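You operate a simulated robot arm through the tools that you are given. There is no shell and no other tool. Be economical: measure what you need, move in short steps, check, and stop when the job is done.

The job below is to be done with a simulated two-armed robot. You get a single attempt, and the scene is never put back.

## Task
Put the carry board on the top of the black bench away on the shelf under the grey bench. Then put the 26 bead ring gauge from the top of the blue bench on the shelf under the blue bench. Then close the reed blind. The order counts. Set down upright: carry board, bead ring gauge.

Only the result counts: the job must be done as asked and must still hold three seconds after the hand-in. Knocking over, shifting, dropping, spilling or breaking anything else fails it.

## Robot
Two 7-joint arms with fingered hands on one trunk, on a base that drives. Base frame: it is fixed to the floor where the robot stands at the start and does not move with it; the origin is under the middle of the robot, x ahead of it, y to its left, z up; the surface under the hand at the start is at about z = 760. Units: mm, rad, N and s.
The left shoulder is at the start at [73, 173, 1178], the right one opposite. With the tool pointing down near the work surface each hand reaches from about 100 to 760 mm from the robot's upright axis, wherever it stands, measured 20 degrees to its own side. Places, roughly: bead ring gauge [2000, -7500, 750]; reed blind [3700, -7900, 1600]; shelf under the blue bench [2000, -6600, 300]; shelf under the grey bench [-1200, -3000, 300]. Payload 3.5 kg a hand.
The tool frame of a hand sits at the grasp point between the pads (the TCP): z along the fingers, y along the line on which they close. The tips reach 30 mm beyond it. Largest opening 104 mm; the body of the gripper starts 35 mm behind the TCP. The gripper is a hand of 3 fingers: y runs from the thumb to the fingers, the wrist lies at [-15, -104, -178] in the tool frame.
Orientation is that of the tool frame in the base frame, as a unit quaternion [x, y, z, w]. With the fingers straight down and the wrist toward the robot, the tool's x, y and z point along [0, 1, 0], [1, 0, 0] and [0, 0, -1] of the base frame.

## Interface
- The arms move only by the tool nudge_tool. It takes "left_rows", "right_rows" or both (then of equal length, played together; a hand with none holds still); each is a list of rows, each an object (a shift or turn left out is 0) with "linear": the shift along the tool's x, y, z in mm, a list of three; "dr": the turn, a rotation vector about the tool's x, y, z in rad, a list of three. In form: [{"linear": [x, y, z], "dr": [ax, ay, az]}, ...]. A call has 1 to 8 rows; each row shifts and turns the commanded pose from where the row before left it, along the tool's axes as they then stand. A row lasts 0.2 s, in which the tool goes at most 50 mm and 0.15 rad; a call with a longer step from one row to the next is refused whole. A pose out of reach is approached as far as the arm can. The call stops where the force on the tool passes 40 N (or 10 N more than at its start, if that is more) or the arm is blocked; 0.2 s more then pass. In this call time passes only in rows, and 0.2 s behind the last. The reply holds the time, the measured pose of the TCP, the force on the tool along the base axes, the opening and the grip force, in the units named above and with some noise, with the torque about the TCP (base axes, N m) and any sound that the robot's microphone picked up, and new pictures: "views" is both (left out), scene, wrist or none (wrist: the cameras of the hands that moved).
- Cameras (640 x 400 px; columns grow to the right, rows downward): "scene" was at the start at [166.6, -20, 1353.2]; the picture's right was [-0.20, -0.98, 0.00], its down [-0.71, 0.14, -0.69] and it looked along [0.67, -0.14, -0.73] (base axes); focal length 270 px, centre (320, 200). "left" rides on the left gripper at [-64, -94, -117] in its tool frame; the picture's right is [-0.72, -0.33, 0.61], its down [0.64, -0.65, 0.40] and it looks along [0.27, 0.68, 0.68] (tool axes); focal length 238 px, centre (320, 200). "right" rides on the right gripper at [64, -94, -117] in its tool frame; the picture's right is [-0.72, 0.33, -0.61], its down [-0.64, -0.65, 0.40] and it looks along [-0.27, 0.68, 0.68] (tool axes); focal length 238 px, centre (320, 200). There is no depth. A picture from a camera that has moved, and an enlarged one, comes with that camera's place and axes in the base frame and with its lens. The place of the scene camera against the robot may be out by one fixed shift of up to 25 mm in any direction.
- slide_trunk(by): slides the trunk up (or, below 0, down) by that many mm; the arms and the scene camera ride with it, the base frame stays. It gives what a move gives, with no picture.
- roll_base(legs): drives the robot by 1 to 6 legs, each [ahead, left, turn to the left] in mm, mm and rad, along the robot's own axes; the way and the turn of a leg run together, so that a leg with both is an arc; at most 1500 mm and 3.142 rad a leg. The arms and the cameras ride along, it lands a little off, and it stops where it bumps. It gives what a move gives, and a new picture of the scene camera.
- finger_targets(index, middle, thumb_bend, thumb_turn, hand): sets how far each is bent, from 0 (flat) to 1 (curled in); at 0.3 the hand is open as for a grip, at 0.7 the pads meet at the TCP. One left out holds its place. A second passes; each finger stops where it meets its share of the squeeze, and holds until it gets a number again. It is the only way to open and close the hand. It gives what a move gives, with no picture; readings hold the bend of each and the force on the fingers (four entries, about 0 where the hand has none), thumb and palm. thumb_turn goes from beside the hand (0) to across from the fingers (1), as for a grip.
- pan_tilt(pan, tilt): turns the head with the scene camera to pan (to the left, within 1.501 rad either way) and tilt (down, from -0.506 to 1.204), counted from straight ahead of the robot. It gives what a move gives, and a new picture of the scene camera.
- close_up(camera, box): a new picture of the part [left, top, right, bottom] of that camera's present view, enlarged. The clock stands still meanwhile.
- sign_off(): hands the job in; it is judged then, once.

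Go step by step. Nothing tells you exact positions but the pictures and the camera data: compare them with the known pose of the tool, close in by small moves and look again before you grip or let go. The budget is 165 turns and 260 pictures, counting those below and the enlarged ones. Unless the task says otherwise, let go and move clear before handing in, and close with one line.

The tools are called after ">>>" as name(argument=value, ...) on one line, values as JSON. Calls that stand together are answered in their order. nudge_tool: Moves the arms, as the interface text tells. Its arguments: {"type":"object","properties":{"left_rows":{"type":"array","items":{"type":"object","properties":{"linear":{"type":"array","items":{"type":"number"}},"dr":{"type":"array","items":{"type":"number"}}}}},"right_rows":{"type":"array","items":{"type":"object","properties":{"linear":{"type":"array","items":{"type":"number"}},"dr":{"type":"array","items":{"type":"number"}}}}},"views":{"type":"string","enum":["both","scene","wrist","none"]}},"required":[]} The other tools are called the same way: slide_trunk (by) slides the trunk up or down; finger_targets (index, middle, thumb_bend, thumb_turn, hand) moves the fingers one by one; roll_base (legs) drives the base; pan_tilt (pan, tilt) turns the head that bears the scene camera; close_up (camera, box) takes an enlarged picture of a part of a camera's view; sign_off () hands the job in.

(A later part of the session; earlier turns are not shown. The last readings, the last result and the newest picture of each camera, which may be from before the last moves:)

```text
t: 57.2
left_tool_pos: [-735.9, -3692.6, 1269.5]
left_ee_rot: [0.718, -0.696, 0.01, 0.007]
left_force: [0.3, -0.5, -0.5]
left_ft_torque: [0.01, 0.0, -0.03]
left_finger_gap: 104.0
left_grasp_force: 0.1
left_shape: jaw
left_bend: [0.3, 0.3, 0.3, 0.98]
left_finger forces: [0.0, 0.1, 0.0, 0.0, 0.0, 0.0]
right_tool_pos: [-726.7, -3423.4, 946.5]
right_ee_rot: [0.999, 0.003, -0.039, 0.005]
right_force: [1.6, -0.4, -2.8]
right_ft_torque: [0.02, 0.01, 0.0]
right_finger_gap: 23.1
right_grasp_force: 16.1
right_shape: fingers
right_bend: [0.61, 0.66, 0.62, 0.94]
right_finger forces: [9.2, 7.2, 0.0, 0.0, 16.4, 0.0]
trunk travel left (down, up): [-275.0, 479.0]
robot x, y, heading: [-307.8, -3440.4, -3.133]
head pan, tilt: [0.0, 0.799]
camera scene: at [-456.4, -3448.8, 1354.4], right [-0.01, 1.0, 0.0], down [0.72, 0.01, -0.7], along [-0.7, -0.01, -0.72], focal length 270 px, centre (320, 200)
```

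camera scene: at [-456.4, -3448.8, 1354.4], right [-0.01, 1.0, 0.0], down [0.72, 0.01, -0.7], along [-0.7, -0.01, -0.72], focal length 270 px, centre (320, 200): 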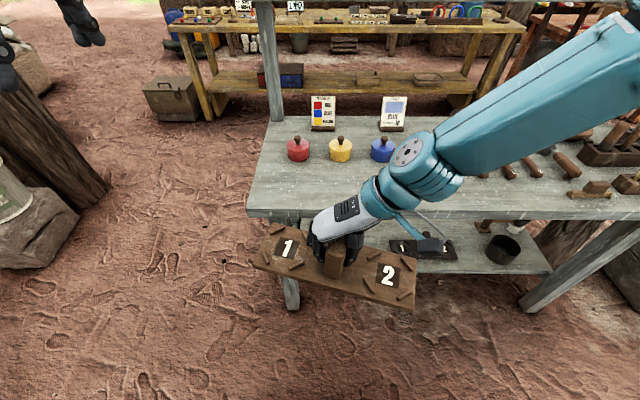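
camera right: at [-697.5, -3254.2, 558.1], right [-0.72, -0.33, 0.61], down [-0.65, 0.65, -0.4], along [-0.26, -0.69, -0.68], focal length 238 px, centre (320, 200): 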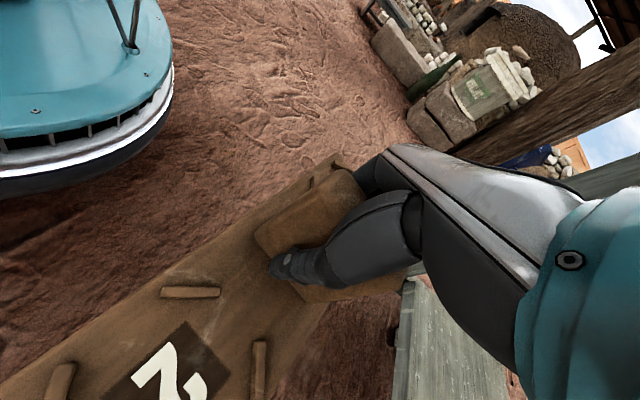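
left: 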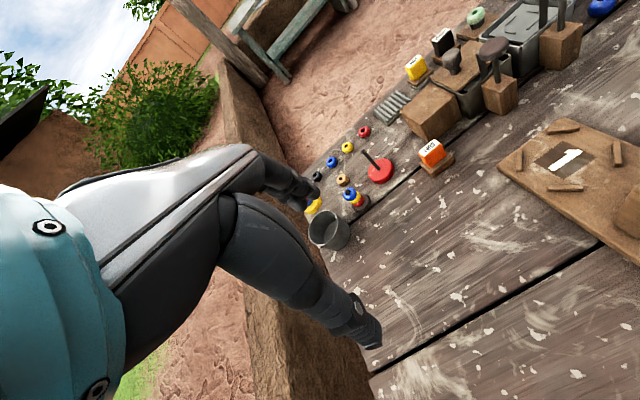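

The elbow would strike the grey bench's upper shelf if I set down there. The pale bench across the aisle (front edge about x 240, y −1500 to −2430) has a wide free top, so I'll do the regrip there.

>>> roll_base(legs=[[0, 0, -1.57], [0, 0, -1.57], [0, 1400, 0]])

>>> nudge_tool(right_rows=[{"dr": [0, 0.078, 0]}], views="scene")

```text
t: 72.0
left_tool_pos: [124.8, -1760.6, 1269.9]
left_ee_rot: [0.703, 0.711, 0.006, -0.01]
left_force: [0.4, -0.2, -0.2]
left_ft_torque: [-0.02, 0.01, 0.02]
left_finger_gap: 103.7
left_grasp_force: 0.1
left_shape: jaw
left_bend: [0.3, 0.3, 0.3, 0.98]
left_finger forces: [0.0, 0.0, 0.1, 0.1, 0.0, 0.0]
right_tool_pos: [110.7, -2030.0, 948.0]
right_ee_rot: [0.007, 0.999, 0.005, 0.039]
right_force: [0.1, 0.0, -2.4]
right_ft_torque: [-0.04, -0.02, 0.02]
right_finger_gap: 23.0
right_grasp_force: 16.2
right_shape: fingers
right_bend: [0.61, 0.66, 0.62, 0.94]
right_finger forces: [9.0, 7.1, 0.1, 0.0, 16.3, 0.1]
trunk travel left (down, up): [-275.0, 479.0]
robot x, y, heading: [-307.3, -2004.7, -0.009]
head pan, tilt: [0.0, 0.799]
camera scene: at [-139.6, -2007.4, 1354.4], right [-0.01, -1.0, 0.0], down [-0.72, 0.01, -0.7], along [0.7, -0.01, -0.72], focal length 270 px, centre (320, 200)
```

scene: 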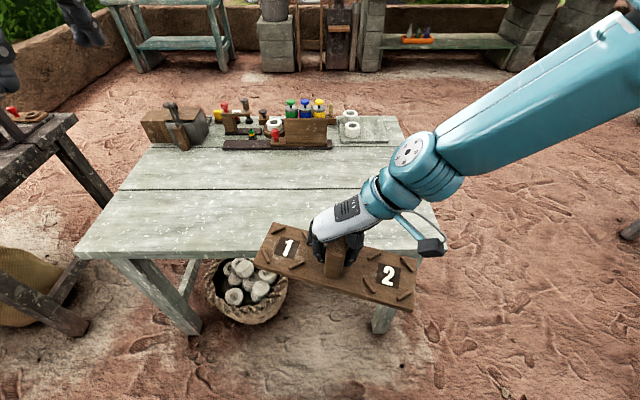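

```text
t: 72.4
left_tool_pos: [124.2, -1760.2, 1268.6]
left_ee_rot: [0.703, 0.711, 0.006, -0.01]
left_force: [-0.7, 0.2, -0.3]
left_ft_torque: [-0.02, 0.01, 0.03]
left_finger_gap: 103.8
left_grasp_force: 0.0
left_shape: jaw
left_bend: [0.3, 0.3, 0.3, 0.98]
left_finger forces: [0.1, 0.0, 0.0, 0.0, 0.0, 0.1]
right_tool_pos: [107.4, -2022.8, 946.9]
right_ee_rot: [0.006, 1.0, 0.007, 0.001]
right_force: [0.1, 0.0, -2.9]
right_ft_torque: [0.02, -0.01, 0.0]
right_finger_gap: 22.9
right_grasp_force: 16.0
right_shape: fingers
right_bend: [0.61, 0.66, 0.62, 0.94]
right_finger forces: [9.0, 7.1, 0.0, 0.1, 16.3, 0.0]
right hand out of reach, approached as far as the arm can: row 1
trunk travel left (down, up): [-275.0, 479.0]
robot x, y, heading: [-310.4, -2003.0, -0.008]
head pan, tilt: [0.0, 0.799]
camera scene: at [-139.4, -2007.2, 1354.4], right [-0.01, -1.0, 0.0], down [-0.72, 0.01, -0.7], along [0.7, -0.01, -0.72], focal length 270 px, centre (320, 200)
```

scene: 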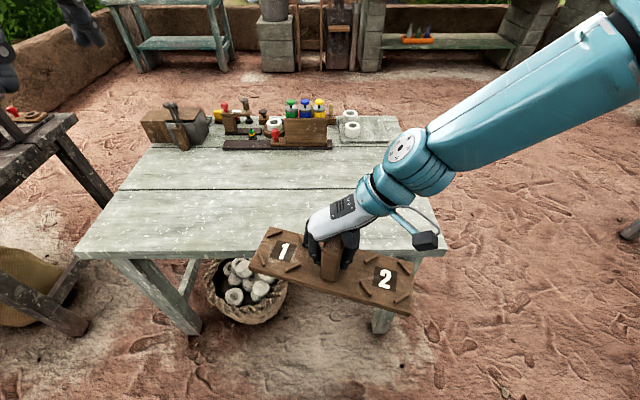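

The pale bench has a wide free top. The board looks slightly skewed in the grip; I check that more closely.

>>> close_up(camera="scene", box=[220, 190, 460, 340])

>>> close_up(camera="right", box=[0, 0, 640, 400])

```text
2.67 times, centred on (340, 265) of scene
camera zoom: at [-139.4, -2007.2, 1354.4], right [-0.01, -1.0, 0.0], down [-0.72, 0.01, -0.7], along [0.7, -0.01, -0.72], focal length 721 px, centre (267, 27)
```

zoom: 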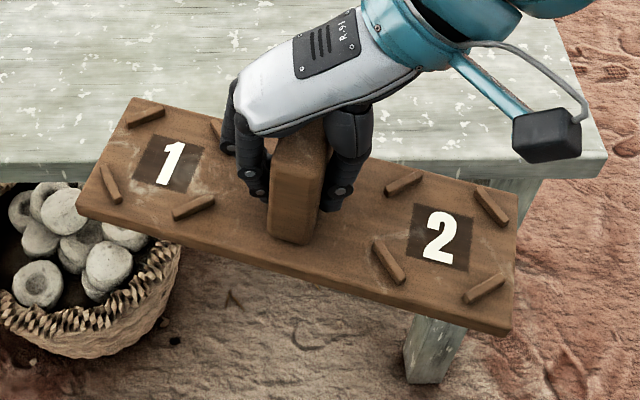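

```text
1.00 times, centred on (320, 200) of right (not enlarged: the box is as wide or as high as the picture)
camera zoom: at [42.2, -2117.8, 1061.7], right [0.72, 0.31, 0.62], down [0.63, -0.66, -0.41], along [0.28, 0.69, -0.67], focal length 238 px, centre (320, 200)
```

zoom: 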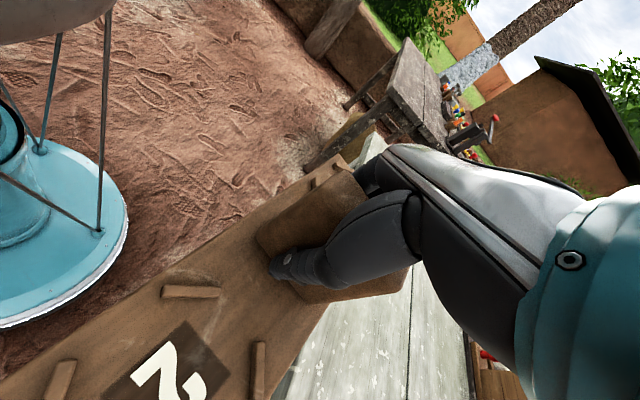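

The board sits about 18° rotated in the grip, harmless for setting down. I advance over the pale bench.

>>> roll_base(legs=[[260, 0, 0]])

>>> nudge_tool(right_rows=[{"linear": [-40, 0, 0]}, {"linear": [-40, 0, 20]}, {"linear": [-20, 0, 40]}, {"linear": [0, 0, 40]}], views="scene")

```text
t: 74.2
left_tool_pos: [383.7, -1762.1, 1268.7]
left_ee_rot: [0.703, 0.711, 0.006, -0.01]
left_force: [1.0, 0.4, -0.5]
left_ft_torque: [0.02, 0.01, -0.04]
left_finger_gap: 103.7
left_grasp_force: 0.0
left_shape: jaw
left_bend: [0.3, 0.3, 0.3, 0.98]
left_finger forces: [0.0, 0.1, 0.1, 0.0, 0.0, 0.0]
right_tool_pos: [367.8, -2025.4, 946.9]
right_ee_rot: [0.006, 1.0, 0.007, 0.0]
right_force: [0.9, 0.3, -3.2]
right_ft_torque: [0.0, 0.0, 0.0]
right_finger_gap: 23.0
right_grasp_force: 16.5
right_shape: fingers
right_bend: [0.61, 0.66, 0.62, 0.94]
right_finger forces: [9.0, 7.2, 0.0, 0.0, 16.3, 0.1]
trunk travel left (down, up): [-275.0, 479.0]
robot x, y, heading: [-52.6, -2002.4, -0.008]
head pan, tilt: [0.0, 0.799]
camera scene: at [120.5, -2009.8, 1354.3], right [-0.01, -1.0, 0.0], down [-0.72, 0.01, -0.7], along [0.7, -0.01, -0.72], focal length 270 px, centre (320, 200)
```

scene: 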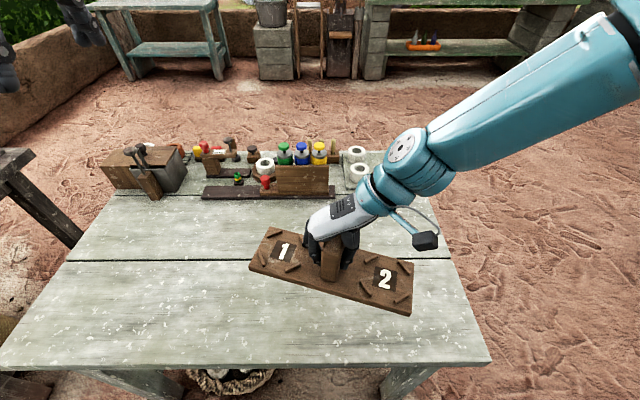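

```text
t: 75.2
left_tool_pos: [383.4, -1761.3, 1269.6]
left_ee_rot: [0.703, 0.711, 0.006, -0.01]
left_force: [0.7, -1.1, -0.1]
left_ft_torque: [-0.01, 0.01, -0.02]
left_finger_gap: 103.9
left_grasp_force: 0.0
left_shape: jaw
left_bend: [0.3, 0.3, 0.3, 0.98]
left_finger forces: [0.0, 0.0, 0.0, 0.0, 0.0, 0.0]
right_tool_pos: [436.4, -1975.1, 864.4]
right_ee_rot: [0.007, 1.0, 0.012, 0.002]
right_force: [-0.6, 0.9, -2.9]
right_ft_torque: [0.02, 0.03, 0.01]
right_finger_gap: 23.2
right_grasp_force: 16.2
right_shape: fingers
right_bend: [0.61, 0.66, 0.62, 0.94]
right_finger forces: [9.0, 7.2, 0.0, 0.0, 16.4, 0.0]
right hand out of reach, approached as far as the arm can: row 1, 2, 3, 4
trunk travel left (down, up): [-275.0, 479.0]
robot x, y, heading: [-47.3, -2002.2, -0.011]
head pan, tilt: [0.0, 0.799]
camera scene: at [119.5, -2009.3, 1354.5], right [-0.01, -1.0, 0.0], down [-0.72, 0.01, -0.7], along [0.7, -0.01, -0.72], focal length 270 px, centre (320, 200)
```

scene: 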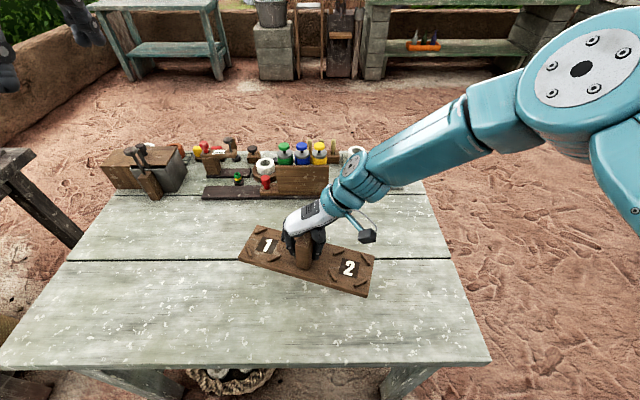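

The bench top seems to lie near z 750, so contact should come at TCP ≈ 810. I descend gently.

>>> nudge_tool(right_rows=[{"linear": [0, 0, 20]}, {"linear": [0, 0, 15]}, {"linear": [0, 0, 6]}, {"linear": [0, 0, 6]}], views="none")

```text
t: 76.2
left_tool_pos: [384.3, -1762.2, 1269.7]
left_ee_rot: [0.702, 0.712, 0.006, -0.01]
left_force: [-0.9, 0.0, -0.2]
left_ft_torque: [0.02, 0.0, -0.03]
left_finger_gap: 103.6
left_grasp_force: 0.0
left_shape: jaw
left_bend: [0.3, 0.3, 0.3, 0.98]
left_finger forces: [0.0, 0.0, 0.1, 0.0, 0.1, 0.0]
right_tool_pos: [434.9, -1971.5, 818.4]
right_ee_rot: [0.007, 1.0, 0.012, 0.003]
right_force: [-0.9, 0.7, -2.4]
right_ft_torque: [0.04, 0.01, 0.0]
right_finger_gap: 22.9
right_grasp_force: 16.8
right_shape: fingers
right_bend: [0.61, 0.66, 0.62, 0.94]
right_finger forces: [9.0, 7.3, 0.0, 0.0, 16.3, 0.0]
right hand out of reach, approached as far as the arm can: row 3
trunk travel left (down, up): [-275.0, 479.0]
robot x, y, heading: [-46.1, -2003.3, -0.01]
head pan, tilt: [0.0, 0.799]
```

>>> nudge_tool(right_rows=[{"linear": [0, 0, 6]}, {"linear": [0, 0, 6]}, {"linear": [0, 0, 4]}], views="scene")

```text
t: 77.0
left_tool_pos: [384.0, -1762.9, 1269.8]
left_ee_rot: [0.703, 0.712, 0.006, -0.009]
left_force: [-0.5, 0.4, -0.4]
left_ft_torque: [0.0, -0.04, 0.03]
left_finger_gap: 103.9
left_grasp_force: 0.1
left_shape: jaw
left_bend: [0.3, 0.3, 0.3, 0.98]
left_finger forces: [0.1, 0.0, 0.1, 0.0, 0.0, 0.1]
right_tool_pos: [431.4, -1969.8, 805.5]
right_ee_rot: [0.008, 1.0, 0.012, 0.004]
right_force: [0.8, 0.1, -2.4]
right_ft_torque: [0.0, 0.02, -0.01]
right_finger_gap: 22.9
right_grasp_force: 16.3
right_shape: fingers
right_bend: [0.61, 0.66, 0.62, 0.94]
right_finger forces: [9.0, 7.3, 0.1, 0.1, 16.4, 0.1]
right hand out of reach, approached as far as the arm can: row 2
trunk travel left (down, up): [-275.0, 479.0]
robot x, y, heading: [-50.0, -2005.8, -0.009]
head pan, tilt: [0.0, 0.799]
camera scene: at [119.8, -2009.8, 1354.4], right [-0.01, -1.0, 0.0], down [-0.72, 0.01, -0.7], along [0.7, -0.01, -0.72], focal length 270 px, centre (320, 200)
```

scene: 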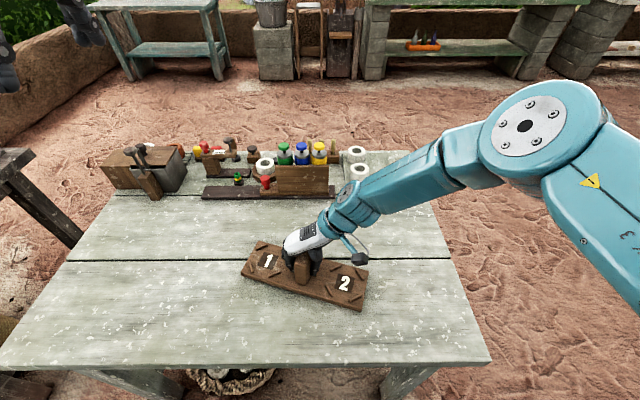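

No contact yet; I keep descending in small steps.

>>> nudge_tool(right_rows=[{"linear": [0, 0, 5]}, {"linear": [0, 0, 5]}, {"linear": [0, 0, 5]}], views="none")

>>> close_up(camera="scene", box=[220, 200, 400, 330])

```text
t: 77.8
left_tool_pos: [382.3, -1762.5, 1270.6]
left_ee_rot: [0.703, 0.711, 0.008, -0.009]
left_force: [0.3, -0.5, -0.9]
left_ft_torque: [0.0, -0.01, 0.0]
left_finger_gap: 103.7
left_grasp_force: 0.1
left_shape: jaw
left_bend: [0.3, 0.3, 0.3, 0.98]
left_finger forces: [0.0, 0.1, 0.0, 0.1, 0.1, 0.0]
right_tool_pos: [431.4, -1965.1, 796.0]
right_ee_rot: [0.007, 1.0, 0.015, 0.005]
right_force: [-0.9, -1.2, 24.6]
right_ft_torque: [-0.23, 0.2, 0.07]
right_finger_gap: 23.1
right_grasp_force: 19.9
right_shape: fingers
right_bend: [0.61, 0.66, 0.63, 0.94]
right_finger forces: [9.5, 10.3, 0.0, 0.1, 20.7, 0.1]
right hand out of reach, approached as far as the arm can: row 1
trunk travel left (down, up): [-275.0, 479.0]
robot x, y, heading: [-47.7, -2006.9, -0.01]
head pan, tilt: [0.0, 0.799]
```

```text
3.08 times, centred on (310, 265) of scene
camera zoom: at [117.5, -2010.0, 1355.2], right [-0.01, -1.0, 0.0], down [-0.72, 0.01, -0.7], along [0.7, -0.01, -0.72], focal length 832 px, centre (351, 0)
```

zoom: 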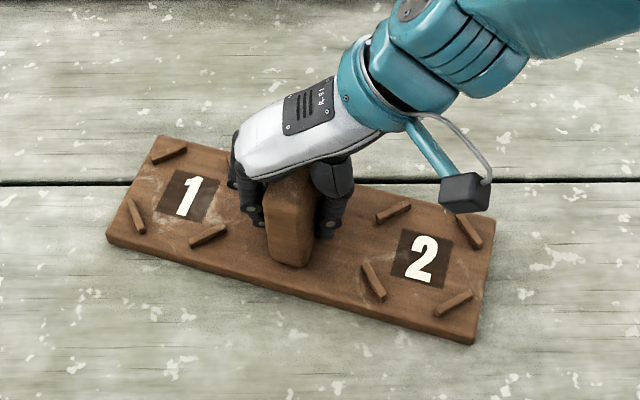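

Contact at TCP z ≈ 797. I relax slightly, open, and retreat straight up.

>>> nudge_tool(right_rows=[{"linear": [0, 0, -3]}], views="none")

>>> finger_targets(hand="right", index=0.3, middle=0.3, thumb_bend=0.3)

>>> nudge_tool(right_rows=[{"linear": [0, 0, -20]}, {"linear": [0, 0, -30]}, {"linear": [0, 0, -40]}, {"linear": [0, 0, -30]}], views="scene")

```text
t: 78.2
left_tool_pos: [382.7, -1762.0, 1268.9]
left_ee_rot: [0.702, 0.712, 0.007, -0.009]
left_force: [-1.1, -0.1, 0.3]
left_ft_torque: [0.02, -0.01, 0.02]
left_finger_gap: 103.8
left_grasp_force: 0.1
left_shape: jaw
left_bend: [0.3, 0.3, 0.3, 0.98]
left_finger forces: [0.0, 0.1, 0.1, 0.0, 0.0, 0.0]
right_tool_pos: [429.9, -1966.7, 796.1]
right_ee_rot: [0.008, 1.0, 0.013, 0.003]
right_force: [4.4, 3.9, 18.2]
right_ft_torque: [-0.02, 0.0, 0.03]
right_finger_gap: 22.6
right_grasp_force: 20.1
right_shape: fingers
right_bend: [0.61, 0.66, 0.63, 0.94]
right_finger forces: [11.6, 10.9, 0.0, 0.0, 18.0, 0.0]
trunk travel left (down, up): [-275.0, 479.0]
robot x, y, heading: [-49.4, -2004.6, -0.006]
head pan, tilt: [0.0, 0.799]
```

```text
t: 79.2
left_tool_pos: [383.9, -1761.6, 1270.0]
left_ee_rot: [0.703, 0.712, 0.006, -0.009]
left_force: [-1.1, -0.4, -0.5]
left_ft_torque: [-0.02, -0.01, 0.04]
left_finger_gap: 103.9
left_grasp_force: 0.0
left_shape: jaw
left_bend: [0.3, 0.3, 0.3, 0.98]
left_finger forces: [0.0, 0.0, 0.0, 0.0, 0.0, 0.0]
right_tool_pos: [430.6, -1966.1, 795.0]
right_ee_rot: [0.007, 1.0, 0.013, 0.002]
right_force: [1.0, -0.9, 0.1]
right_ft_torque: [0.02, 0.01, 0.01]
right_finger_gap: 102.9
right_grasp_force: 0.1
right_shape: fingers
right_bend: [0.3, 0.3, 0.3, 0.97]
right_finger forces: [0.0, 0.1, 0.0, 0.0, 0.0, 0.0]
trunk travel left (down, up): [-275.0, 479.0]
robot x, y, heading: [-51.5, -2006.0, -0.01]
head pan, tilt: [0.0, 0.799]
```

```text
t: 80.2
left_tool_pos: [383.6, -1762.2, 1269.6]
left_ee_rot: [0.703, 0.711, 0.006, -0.01]
left_force: [-0.9, 0.0, 0.6]
left_ft_torque: [0.01, 0.01, 0.02]
left_finger_gap: 103.8
left_grasp_force: 0.0
left_shape: jaw
left_bend: [0.3, 0.3, 0.3, 0.98]
left_finger forces: [0.0, 0.0, 0.1, 0.0, 0.0, 0.0]
right_tool_pos: [430.6, -1967.7, 915.3]
right_ee_rot: [0.006, 1.0, 0.007, 0.0]
right_force: [-0.5, -0.1, 0.6]
right_ft_torque: [0.0, -0.05, 0.01]
right_finger_gap: 102.6
right_grasp_force: 0.0
right_shape: fingers
right_bend: [0.3, 0.3, 0.3, 0.97]
right_finger forces: [0.0, 0.1, 0.0, 0.1, 0.0, 0.0]
trunk travel left (down, up): [-275.0, 479.0]
robot x, y, heading: [-51.1, -2003.7, -0.007]
head pan, tilt: [0.0, 0.799]
camera scene: at [119.2, -2009.7, 1354.5], right [-0.01, -1.0, 0.0], down [-0.72, 0.01, -0.7], along [0.7, -0.01, -0.72], focal length 270 px, centre (320, 200)
```

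scene: 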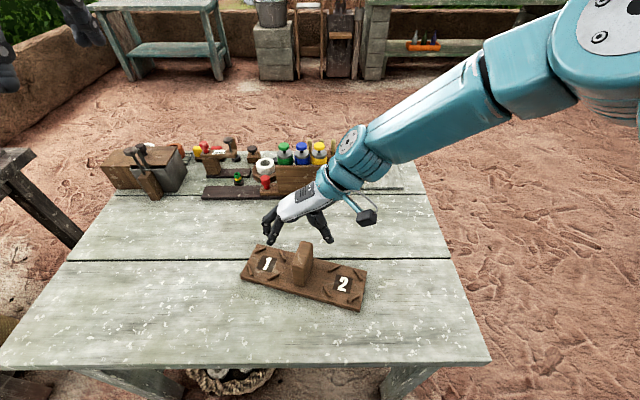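

The board stands free on the pale bench. I align the hand with it and pitch it forward 45°.

>>> nudge_tool(right_rows=[{"dr": [0, 0, 0.145]}, {"dr": [0, 0, 0.145]}, {"dr": [0, -0.131, 0]}, {"dr": [0, -0.131, 0]}, {"dr": [0, -0.131, 0]}, {"dr": [0, -0.131, 0]}, {"dr": [0, -0.131, 0]}, {"dr": [0, -0.131, 0]}], views="both")

```text
t: 82.0
left_tool_pos: [383.8, -1762.3, 1268.8]
left_ee_rot: [0.703, 0.711, 0.006, -0.01]
left_force: [-1.1, -0.7, -0.4]
left_ft_torque: [0.0, -0.01, -0.01]
left_finger_gap: 103.9
left_grasp_force: 0.1
left_shape: jaw
left_bend: [0.3, 0.3, 0.3, 0.98]
left_finger forces: [0.0, 0.0, 0.0, 0.0, 0.0, 0.0]
right_tool_pos: [431.1, -1969.2, 915.9]
right_ee_rot: [0.142, 0.913, -0.052, 0.38]
right_force: [0.5, -0.1, -1.1]
right_ft_torque: [-0.02, -0.01, -0.01]
right_finger_gap: 102.7
right_grasp_force: 0.1
right_shape: fingers
right_bend: [0.3, 0.3, 0.3, 0.97]
right_finger forces: [0.0, 0.0, 0.0, 0.0, 0.1, 0.1]
trunk travel left (down, up): [-275.0, 479.0]
robot x, y, heading: [-48.7, -2005.1, -0.009]
head pan, tilt: [0.0, 0.799]
camera scene: at [119.5, -2009.6, 1354.5], right [-0.01, -1.0, 0.0], down [-0.72, 0.01, -0.7], along [0.7, -0.01, -0.72], focal length 270 px, centre (320, 200)
camera right: at [280.8, -2020.3, 951.0], right [0.16, 0.28, 0.95], down [0.51, -0.85, 0.16], along [0.84, 0.46, -0.28], focal length 238 px, centre (320, 200)
```

scene: 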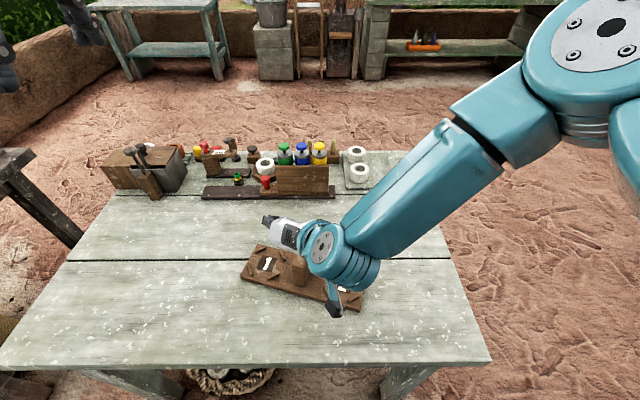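
right: 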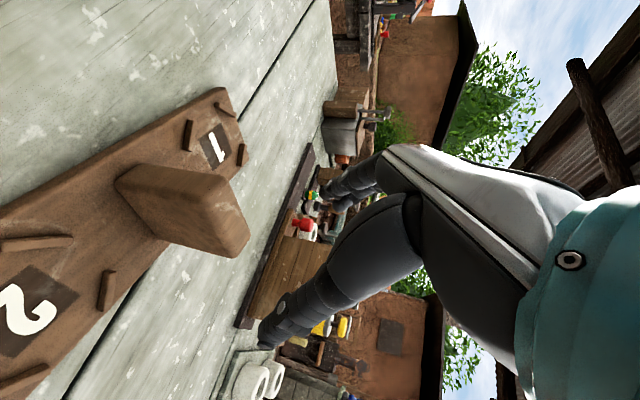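

The pitched pose is reachable. I zoom to locate the handle exactly from the wrist camera.

>>> close_up(camera="right", box=[60, 60, 340, 300])

>>> close_up(camera="scene", box=[220, 200, 400, 330])

```text
1.67 times, centred on (200, 180) of right
camera zoom: at [280.8, -2020.3, 951.0], right [0.16, 0.28, 0.95], down [0.51, -0.85, 0.16], along [0.84, 0.46, -0.28], focal length 397 px, centre (520, 233)
```

zoom: 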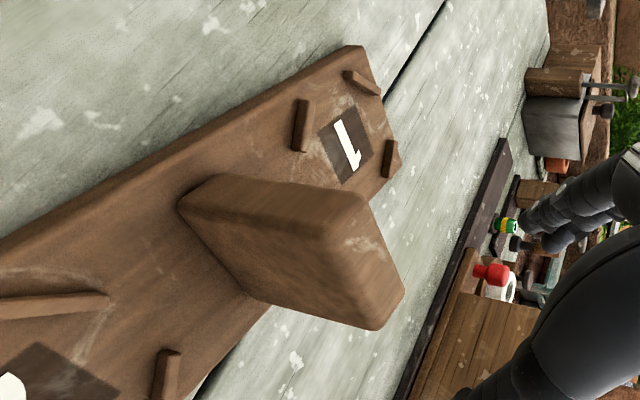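

```text
3.08 times, centred on (310, 265) of scene
camera zoom: at [119.5, -2009.6, 1354.5], right [-0.01, -1.0, 0.0], down [-0.72, 0.01, -0.7], along [0.7, -0.01, -0.72], focal length 832 px, centre (351, 0)
```

zoom: 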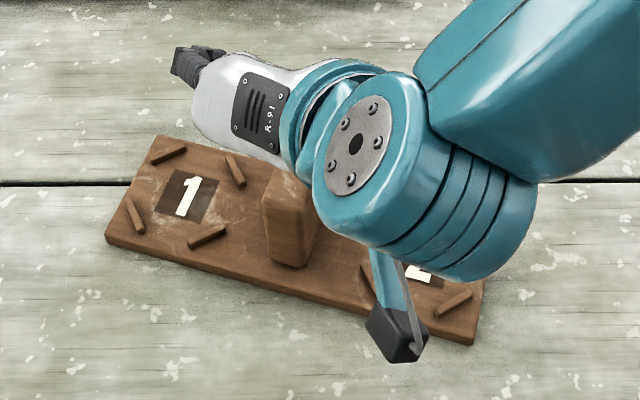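

Handle centre is about (440, −1965), top z ≈ 823. I line up behind it along the tool axis and approach part way.

>>> nudge_tool(right_rows=[{"linear": [40, 2.5, -5]}, {"linear": [39, 2.5, -5]}, {"linear": [0, 0, 20]}], views="wrist")

```text
t: 82.8
left_tool_pos: [383.1, -1762.2, 1270.4]
left_ee_rot: [0.703, 0.711, 0.006, -0.01]
left_force: [-0.4, -0.4, 0.3]
left_ft_torque: [0.03, 0.01, -0.01]
left_finger_gap: 103.8
left_grasp_force: 0.1
left_shape: jaw
left_bend: [0.3, 0.3, 0.3, 0.98]
left_finger forces: [0.0, 0.0, 0.1, 0.1, 0.0, 0.1]
right_tool_pos: [385.7, -1946.8, 853.1]
right_ee_rot: [0.143, 0.913, -0.055, 0.379]
right_force: [-0.8, 0.1, 0.5]
right_ft_torque: [0.0, 0.01, 0.01]
right_finger_gap: 102.4
right_grasp_force: 0.1
right_shape: fingers
right_bend: [0.3, 0.3, 0.3, 0.97]
right_finger forces: [0.0, 0.0, 0.1, 0.0, 0.0, 0.1]
trunk travel left (down, up): [-275.0, 479.0]
robot x, y, heading: [-49.7, -2006.3, -0.011]
head pan, tilt: [0.0, 0.799]
camera right: at [234.9, -1998.3, 889.1], right [0.17, 0.28, 0.94], down [0.51, -0.85, 0.16], along [0.85, 0.45, -0.28], focal length 238 px, centre (320, 200)
```

right: 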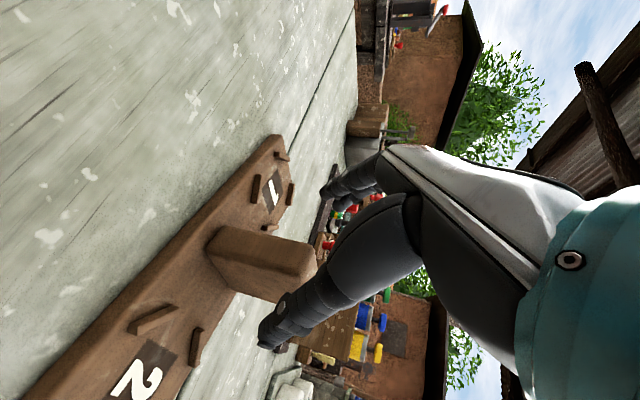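

On line; I advance the remaining 60 mm along the tool axis.

>>> nudge_tool(right_rows=[{"linear": [0, -1, 20]}, {"linear": [0, -1, 20]}, {"linear": [0, 0, 18]}], views="both")

```text
t: 83.7
left_tool_pos: [384.8, -1762.9, 1268.8]
left_ee_rot: [0.703, 0.711, 0.006, -0.009]
left_force: [0.0, -0.7, -0.8]
left_ft_torque: [-0.01, 0.03, 0.0]
left_finger_gap: 103.9
left_grasp_force: 0.1
left_shape: jaw
left_bend: [0.3, 0.3, 0.3, 0.98]
left_finger forces: [0.0, 0.1, 0.0, 0.0, 0.0, 0.1]
right_tool_pos: [413.2, -1927.7, 833.8]
right_ee_rot: [0.143, 0.913, -0.056, 0.378]
right_force: [-0.8, -0.7, 0.3]
right_ft_torque: [-0.07, -0.01, -0.03]
right_finger_gap: 104.1
right_grasp_force: 0.2
right_shape: fingers
right_bend: [0.3, 0.3, 0.29, 0.97]
right_finger forces: [0.1, 0.0, 0.0, 0.1, 1.1, 0.0]
right hand out of reach, approached as far as the arm can: row 1, 2, 3
trunk travel left (down, up): [-275.0, 479.0]
robot x, y, heading: [-51.7, -2005.7, -0.008]
head pan, tilt: [0.0, 0.799]
camera scene: at [119.6, -2009.8, 1354.5], right [-0.01, -1.0, 0.0], down [-0.72, 0.01, -0.7], along [0.7, -0.01, -0.72], focal length 270 px, centre (320, 200)
camera right: at [262.8, -1977.6, 870.0], right [0.17, 0.28, 0.94], down [0.51, -0.85, 0.16], along [0.85, 0.45, -0.29], focal length 238 px, centre (320, 200)
```

scene: 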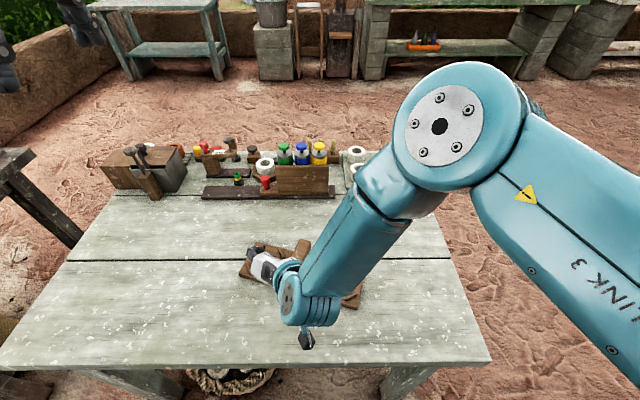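
right: 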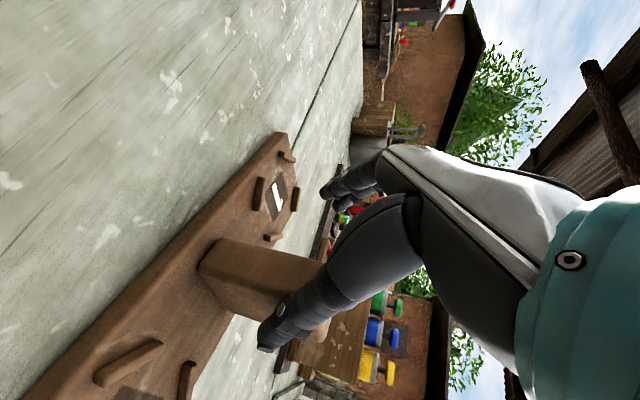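

That stance hits a joint limit. I retreat along the tool axis, back the base up 180 mm, and reach farther out instead.

>>> nudge_tool(right_rows=[{"linear": [0, 1, -30]}, {"linear": [0, 1, -30]}, {"linear": [0, 0, -40]}], views="none")

>>> roll_base(legs=[[-180, 0, 0]])

>>> nudge_tool(right_rows=[{"linear": [-30.4, 13.5, 30.5]}, {"linear": [-30.4, 13.5, 30.5]}, {"linear": [-30.4, 13.5, 30.5]}, {"linear": [-30.4, 13.5, 30.5]}], views="both")

```text
t: 84.5
left_tool_pos: [383.3, -1762.1, 1270.6]
left_ee_rot: [0.703, 0.711, 0.006, -0.009]
left_force: [0.1, -0.1, 0.8]
left_ft_torque: [-0.03, -0.01, -0.02]
left_finger_gap: 103.5
left_grasp_force: 0.2
left_shape: jaw
left_bend: [0.3, 0.3, 0.3, 0.98]
left_finger forces: [0.1, 0.1, 0.0, 0.0, 0.0, 0.0]
right_tool_pos: [346.6, -1905.0, 906.4]
right_ee_rot: [0.143, 0.913, -0.051, 0.379]
right_force: [0.4, -0.4, -0.5]
right_ft_torque: [-0.02, -0.02, 0.02]
right_finger_gap: 103.6
right_grasp_force: 0.1
right_shape: fingers
right_bend: [0.3, 0.3, 0.3, 0.97]
right_finger forces: [0.0, 0.0, 0.1, 0.0, 0.1, 0.0]
trunk travel left (down, up): [-275.0, 479.0]
robot x, y, heading: [-48.9, -2004.1, -0.008]
head pan, tilt: [0.0, 0.799]
```

```text
t: 86.0
left_tool_pos: [204.8, -1760.6, 1269.4]
left_ee_rot: [0.703, 0.711, 0.006, -0.009]
left_force: [-1.0, 0.6, 0.7]
left_ft_torque: [0.0, -0.02, -0.03]
left_finger_gap: 104.2
left_grasp_force: 0.1
left_shape: jaw
left_bend: [0.3, 0.3, 0.3, 0.98]
left_finger forces: [0.1, 0.0, 0.0, 0.0, 0.0, 0.1]
right_tool_pos: [167.3, -1902.9, 906.4]
right_ee_rot: [0.142, 0.913, -0.051, 0.379]
right_force: [0.4, 0.1, 0.2]
right_ft_torque: [0.02, -0.02, 0.01]
right_finger_gap: 103.4
right_grasp_force: 0.2
right_shape: fingers
right_bend: [0.3, 0.3, 0.3, 0.97]
right_finger forces: [0.0, 0.1, 0.1, 0.0, 0.1, 0.1]
trunk travel left (down, up): [-275.0, 479.0]
robot x, y, heading: [-229.1, -2003.5, -0.004]
head pan, tilt: [0.0, 0.799]
camera scene: at [-59.7, -2008.2, 1354.6], right [-0.01, -1.0, 0.0], down [-0.72, 0.01, -0.7], along [0.7, -0.01, -0.72], focal length 270 px, centre (320, 200)
```

scene: 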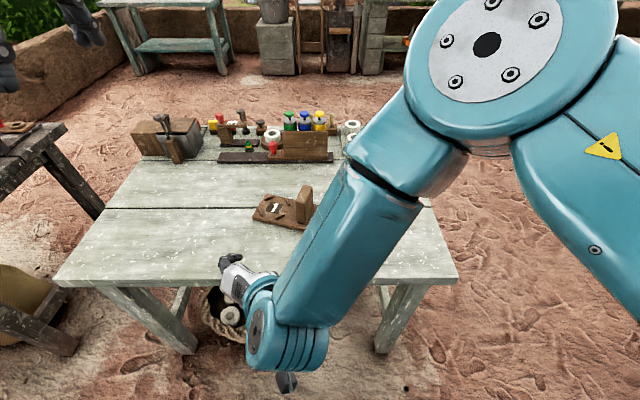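

```text
t: 87.0
left_tool_pos: [205.4, -1760.3, 1269.1]
left_ee_rot: [0.702, 0.712, 0.006, -0.01]
left_force: [-0.3, 1.5, 0.4]
left_ft_torque: [0.01, -0.01, 0.02]
left_finger_gap: 103.9
left_grasp_force: 0.0
left_shape: jaw
left_bend: [0.3, 0.3, 0.3, 0.98]
left_finger forces: [0.0, 0.0, 0.1, 0.1, 0.1, 0.0]
right_tool_pos: [352.5, -1902.6, 908.1]
right_ee_rot: [0.142, 0.913, -0.051, 0.379]
right_force: [-0.4, -0.7, -1.0]
right_ft_torque: [0.0, -0.03, -0.02]
right_finger_gap: 103.4
right_grasp_force: 0.0
right_shape: fingers
right_bend: [0.3, 0.3, 0.3, 0.97]
right_finger forces: [0.1, 0.0, 0.0, 0.0, 0.1, 0.0]
trunk travel left (down, up): [-275.0, 479.0]
robot x, y, heading: [-229.1, -2000.6, -0.003]
head pan, tilt: [0.0, 0.799]
camera scene: at [-58.3, -2008.1, 1354.4], right [-0.01, -1.0, 0.0], down [-0.72, 0.01, -0.7], along [0.7, -0.01, -0.72], focal length 270 px, centre (320, 200)
camera right: at [201.3, -1954.3, 944.0], right [0.17, 0.28, 0.95], down [0.51, -0.84, 0.16], along [0.84, 0.46, -0.28], focal length 238 px, centre (320, 200)
```

scene: 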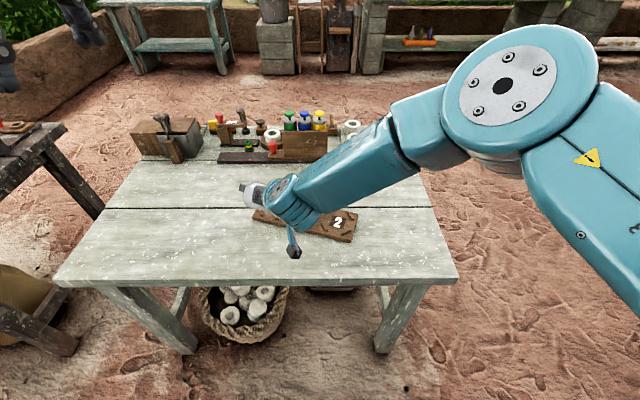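
right: 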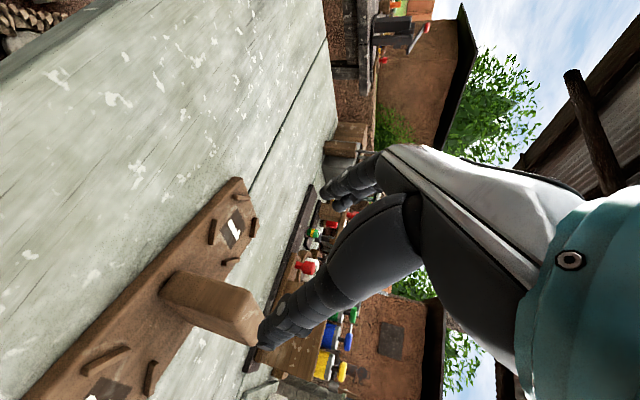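

Good posture. I line up with the handle again.

>>> nudge_tool(right_rows=[{"linear": [4, -35, 10]}, {"linear": [4, 0, 35]}, {"linear": [0, 0, 26]}], views="wrist")

```text
t: 87.8
left_tool_pos: [205.3, -1760.8, 1269.1]
left_ee_rot: [0.703, 0.711, 0.007, -0.011]
left_force: [0.0, -0.3, -0.1]
left_ft_torque: [0.01, 0.02, 0.04]
left_finger_gap: 103.9
left_grasp_force: 0.0
left_shape: jaw
left_bend: [0.3, 0.3, 0.3, 0.98]
left_finger forces: [0.1, 0.1, 0.1, 0.0, 0.0, 0.1]
right_tool_pos: [381.6, -1947.9, 850.4]
right_ee_rot: [0.141, 0.913, -0.051, 0.378]
right_force: [-0.3, -0.1, 0.3]
right_ft_torque: [0.01, 0.01, -0.03]
right_finger_gap: 103.1
right_grasp_force: 0.1
right_shape: fingers
right_bend: [0.3, 0.3, 0.3, 0.97]
right_finger forces: [0.0, 0.0, 0.0, 0.0, 0.0, 0.0]
trunk travel left (down, up): [-275.0, 479.0]
robot x, y, heading: [-230.7, -2000.9, -0.003]
head pan, tilt: [0.0, 0.799]
camera right: at [231.4, -2000.2, 884.9], right [0.17, 0.28, 0.95], down [0.51, -0.84, 0.16], along [0.84, 0.46, -0.28], focal length 238 px, centre (320, 200)
```

right: 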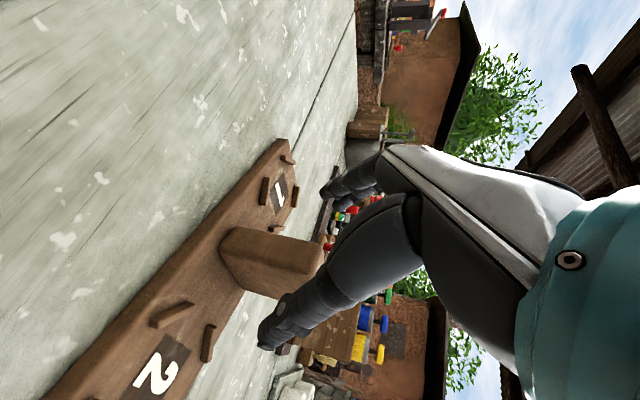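

>>> nudge_tool(right_rows=[{"linear": [0, 3, 20]}, {"linear": [0, 2, 20]}, {"linear": [0, 0, 19]}], views="both")

```text
t: 88.5
left_tool_pos: [206.3, -1761.1, 1270.0]
left_ee_rot: [0.702, 0.712, 0.005, -0.009]
left_force: [0.2, 0.0, 0.1]
left_ft_torque: [-0.04, 0.03, -0.01]
left_finger_gap: 103.9
left_grasp_force: 0.1
left_shape: jaw
left_bend: [0.3, 0.3, 0.3, 0.98]
left_finger forces: [0.0, 0.1, 0.0, 0.0, 0.0, 0.0]
right_tool_pos: [422.3, -1955.5, 808.2]
right_ee_rot: [0.141, 0.914, -0.051, 0.378]
right_force: [-0.5, 0.4, 0.1]
right_ft_torque: [-0.01, 0.0, 0.0]
right_finger_gap: 103.4
right_grasp_force: 0.1
right_shape: fingers
right_bend: [0.3, 0.3, 0.3, 0.97]
right_finger forces: [0.1, 0.1, 0.1, 0.0, 0.0, 0.1]
trunk travel left (down, up): [-275.0, 479.0]
robot x, y, heading: [-227.8, -2000.9, -0.011]
head pan, tilt: [0.0, 0.799]
camera scene: at [-58.5, -2008.3, 1354.4], right [-0.01, -1.0, 0.0], down [-0.72, 0.01, -0.7], along [0.7, -0.01, -0.72], focal length 270 px, centre (320, 200)
camera right: at [272.2, -2007.7, 844.2], right [0.17, 0.28, 0.95], down [0.51, -0.84, 0.16], along [0.84, 0.46, -0.28], focal length 238 px, centre (320, 200)
```

scene: 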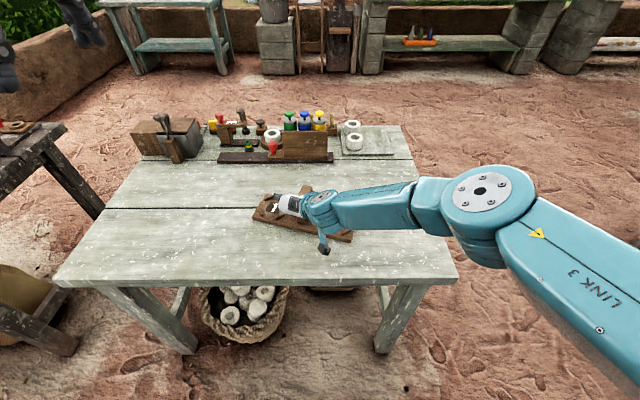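
right: 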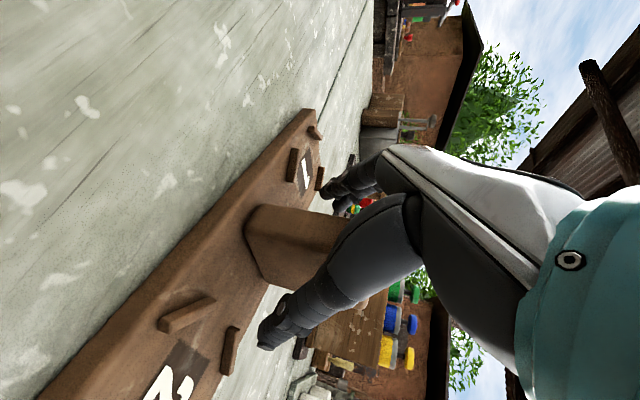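

The hand is around the handle in the pitched pose. I close and test-lift.

>>> finger_targets(hand="right", index=0.75, middle=0.75, thumb_bend=0.75)

>>> nudge_tool(right_rows=[{"linear": [-14, 0, -14]}, {"linear": [-20, 0, -20]}, {"linear": [-20, 0, -20]}], views="both")

```text
t: 89.5
left_tool_pos: [205.5, -1760.2, 1270.2]
left_ee_rot: [0.703, 0.711, 0.006, -0.011]
left_force: [0.7, -0.5, 0.4]
left_ft_torque: [0.03, -0.01, 0.01]
left_finger_gap: 104.1
left_grasp_force: 0.2
left_shape: jaw
left_bend: [0.3, 0.3, 0.3, 0.98]
left_finger forces: [0.0, 0.0, 0.1, 0.0, 0.0, 0.0]
right_tool_pos: [422.7, -1955.3, 809.5]
right_ee_rot: [0.14, 0.914, -0.051, 0.378]
right_force: [0.2, 0.1, 0.5]
right_ft_torque: [-0.22, 0.09, 0.04]
right_finger_gap: 24.6
right_grasp_force: 17.9
right_shape: fingers
right_bend: [0.62, 0.64, 0.6, 0.97]
right_finger forces: [9.0, 9.5, 0.1, 0.0, 17.9, 0.0]
trunk travel left (down, up): [-275.0, 479.0]
robot x, y, heading: [-227.3, -2003.0, -0.007]
head pan, tilt: [0.0, 0.799]
```

```text
t: 90.3
left_tool_pos: [205.9, -1760.3, 1269.9]
left_ee_rot: [0.703, 0.711, 0.006, -0.009]
left_force: [0.2, 0.4, 0.1]
left_ft_torque: [-0.01, 0.01, -0.03]
left_finger_gap: 103.8
left_grasp_force: 0.0
left_shape: jaw
left_bend: [0.3, 0.3, 0.3, 0.98]
left_finger forces: [0.0, 0.0, 0.1, 0.0, 0.0, 0.0]
right_tool_pos: [420.9, -1956.1, 885.5]
right_ee_rot: [0.141, 0.913, -0.052, 0.379]
right_force: [0.0, 0.4, -2.2]
right_ft_torque: [-0.01, 0.04, 0.02]
right_finger_gap: 24.6
right_grasp_force: 17.5
right_shape: fingers
right_bend: [0.61, 0.66, 0.62, 0.94]
right_finger forces: [10.4, 6.7, 0.0, 0.1, 17.5, 0.0]
trunk travel left (down, up): [-275.0, 479.0]
robot x, y, heading: [-228.1, -2003.9, -0.01]
head pan, tilt: [0.0, 0.799]
camera scene: at [-58.9, -2008.1, 1354.5], right [-0.01, -1.0, 0.0], down [-0.72, 0.01, -0.7], along [0.7, -0.01, -0.72], focal length 270 px, centre (320, 200)
camera right: at [271.4, -2008.0, 920.1], right [0.17, 0.28, 0.95], down [0.51, -0.84, 0.16], along [0.84, 0.46, -0.28], focal length 238 px, centre (320, 200)
```

scene: 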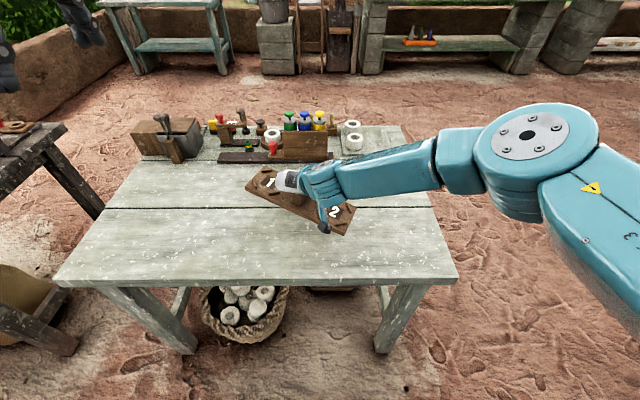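
right: 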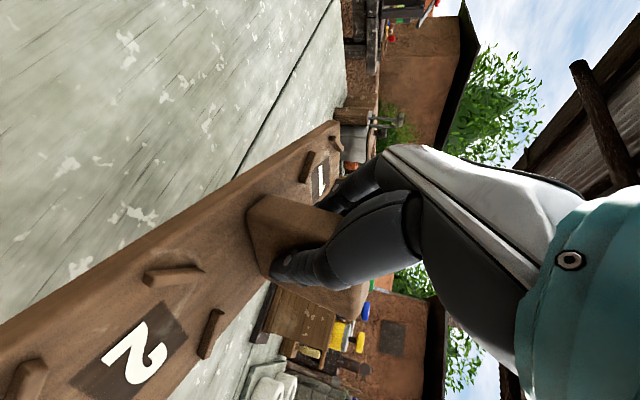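

The board is lifted, but it seems to have swivelled in the grip; I look closer.

>>> close_up(camera="scene", box=[220, 140, 380, 250])

>>> close_up(camera="right", box=[0, 80, 400, 400])

```text
3.64 times, centred on (300, 195) of scene
camera zoom: at [-58.9, -2008.1, 1354.5], right [-0.01, -1.0, 0.0], down [-0.72, 0.01, -0.7], along [0.7, -0.01, -0.72], focal length 984 px, centre (393, 218)
```

zoom: 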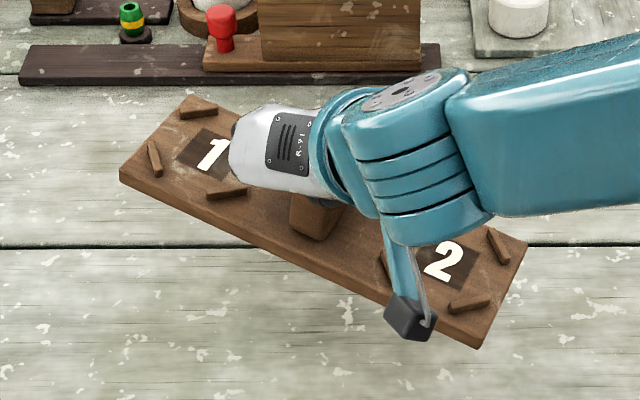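

```text
1.25 times, centred on (200, 240) of right
camera zoom: at [271.4, -2008.0, 920.1], right [0.17, 0.28, 0.95], down [0.51, -0.84, 0.16], along [0.84, 0.46, -0.28], focal length 298 px, centre (470, 150)
```

zoom: 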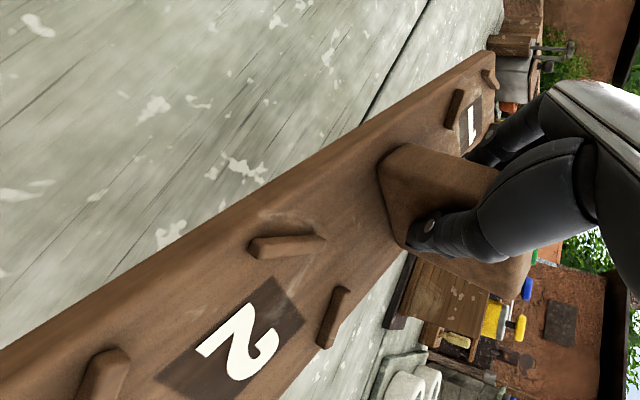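

The board has swivelled about 15° about the tool axis; I rotate the hand back by that to level it.

>>> nudge_tool(right_rows=[{"dr": [0, 0, -0.13]}, {"dr": [0, 0, -0.13]}], views="scene")

>>> close_up(camera="scene", box=[220, 140, 380, 250])

```text
t: 91.0
left_tool_pos: [205.6, -1760.1, 1269.7]
left_ee_rot: [0.703, 0.712, 0.006, -0.01]
left_force: [-0.9, 0.4, 0.9]
left_ft_torque: [-0.01, -0.01, -0.02]
left_finger_gap: 103.8
left_grasp_force: 0.1
left_shape: jaw
left_bend: [0.3, 0.3, 0.3, 0.98]
left_finger forces: [0.0, 0.0, 0.0, 0.1, 0.0, 0.0]
right_tool_pos: [421.6, -1955.6, 884.0]
right_ee_rot: [0.021, 0.924, -0.1, 0.37]
right_force: [-0.3, 0.5, -3.0]
right_ft_torque: [0.02, 0.02, -0.01]
right_finger_gap: 24.0
right_grasp_force: 17.0
right_shape: fingers
right_bend: [0.61, 0.66, 0.62, 0.94]
right_finger forces: [10.6, 6.8, 0.0, 0.0, 17.3, 0.0]
trunk travel left (down, up): [-275.0, 479.0]
robot x, y, heading: [-230.0, -2002.7, -0.01]
head pan, tilt: [0.0, 0.799]
camera scene: at [-58.8, -2007.6, 1354.5], right [-0.01, -1.0, 0.0], down [-0.72, 0.0, -0.7], along [0.7, -0.01, -0.72], focal length 270 px, centre (320, 200)
```

scene: 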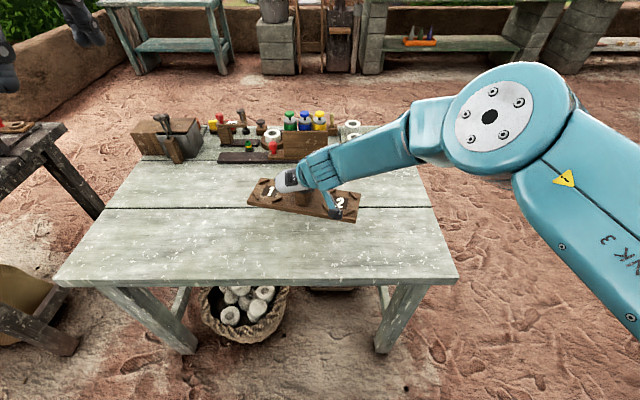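

```text
3.64 times, centred on (300, 195) of scene
camera zoom: at [-58.8, -2007.6, 1354.5], right [-0.01, -1.0, 0.0], down [-0.72, 0.0, -0.7], along [0.7, -0.01, -0.72], focal length 984 px, centre (393, 218)
```

zoom: 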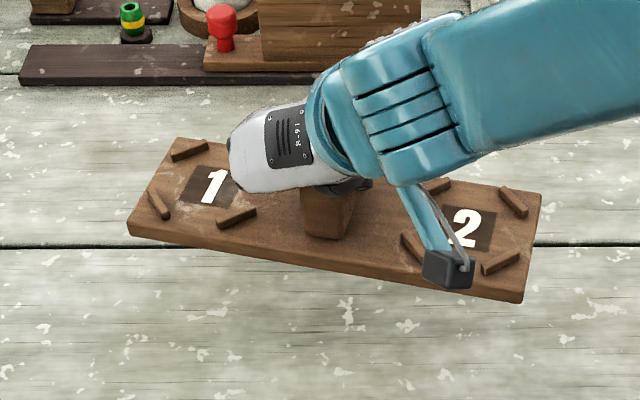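

The board is level now, skewed about 12°, which I'll cancel with the robot's heading. I drive back to in front of the grey bench.

>>> roll_base(legs=[[-40, 0, 0], [0, 0, -1.571], [1108, 60, 0], [0, 0, -1.36]])

```text
t: 104.4
left_tool_pos: [-616.1, -3442.7, 1268.8]
left_ee_rot: [0.776, -0.631, 0.011, 0.006]
left_force: [0.2, -0.6, 0.2]
left_ft_torque: [0.03, 0.06, 0.02]
left_finger_gap: 103.9
left_grasp_force: 0.0
left_shape: jaw
left_bend: [0.3, 0.3, 0.3, 0.98]
left_finger forces: [0.0, 0.0, 0.0, 0.1, 0.0, 0.0]
right_tool_pos: [-865.3, -3293.0, 884.6]
right_ee_rot: [0.922, 0.067, -0.377, -0.064]
right_force: [0.4, 0.1, -2.5]
right_ft_torque: [-0.05, -0.05, 0.01]
right_finger_gap: 24.6
right_grasp_force: 17.0
right_shape: fingers
right_bend: [0.61, 0.66, 0.62, 0.94]
right_finger forces: [10.1, 6.7, 0.0, 0.1, 17.0, 0.0]
trunk travel left (down, up): [-275.0, 479.0]
robot x, y, heading: [-236.3, -3120.4, -2.958]
head pan, tilt: [0.0, 0.799]
camera scene: at [-383.8, -3156.7, 1354.4], right [-0.18, 0.98, 0.0], down [0.7, 0.13, -0.7], along [-0.69, -0.13, -0.72], focal length 270 px, centre (320, 200)
```

scene: 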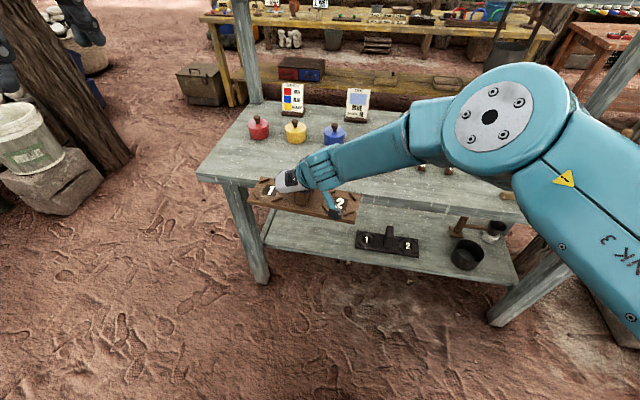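

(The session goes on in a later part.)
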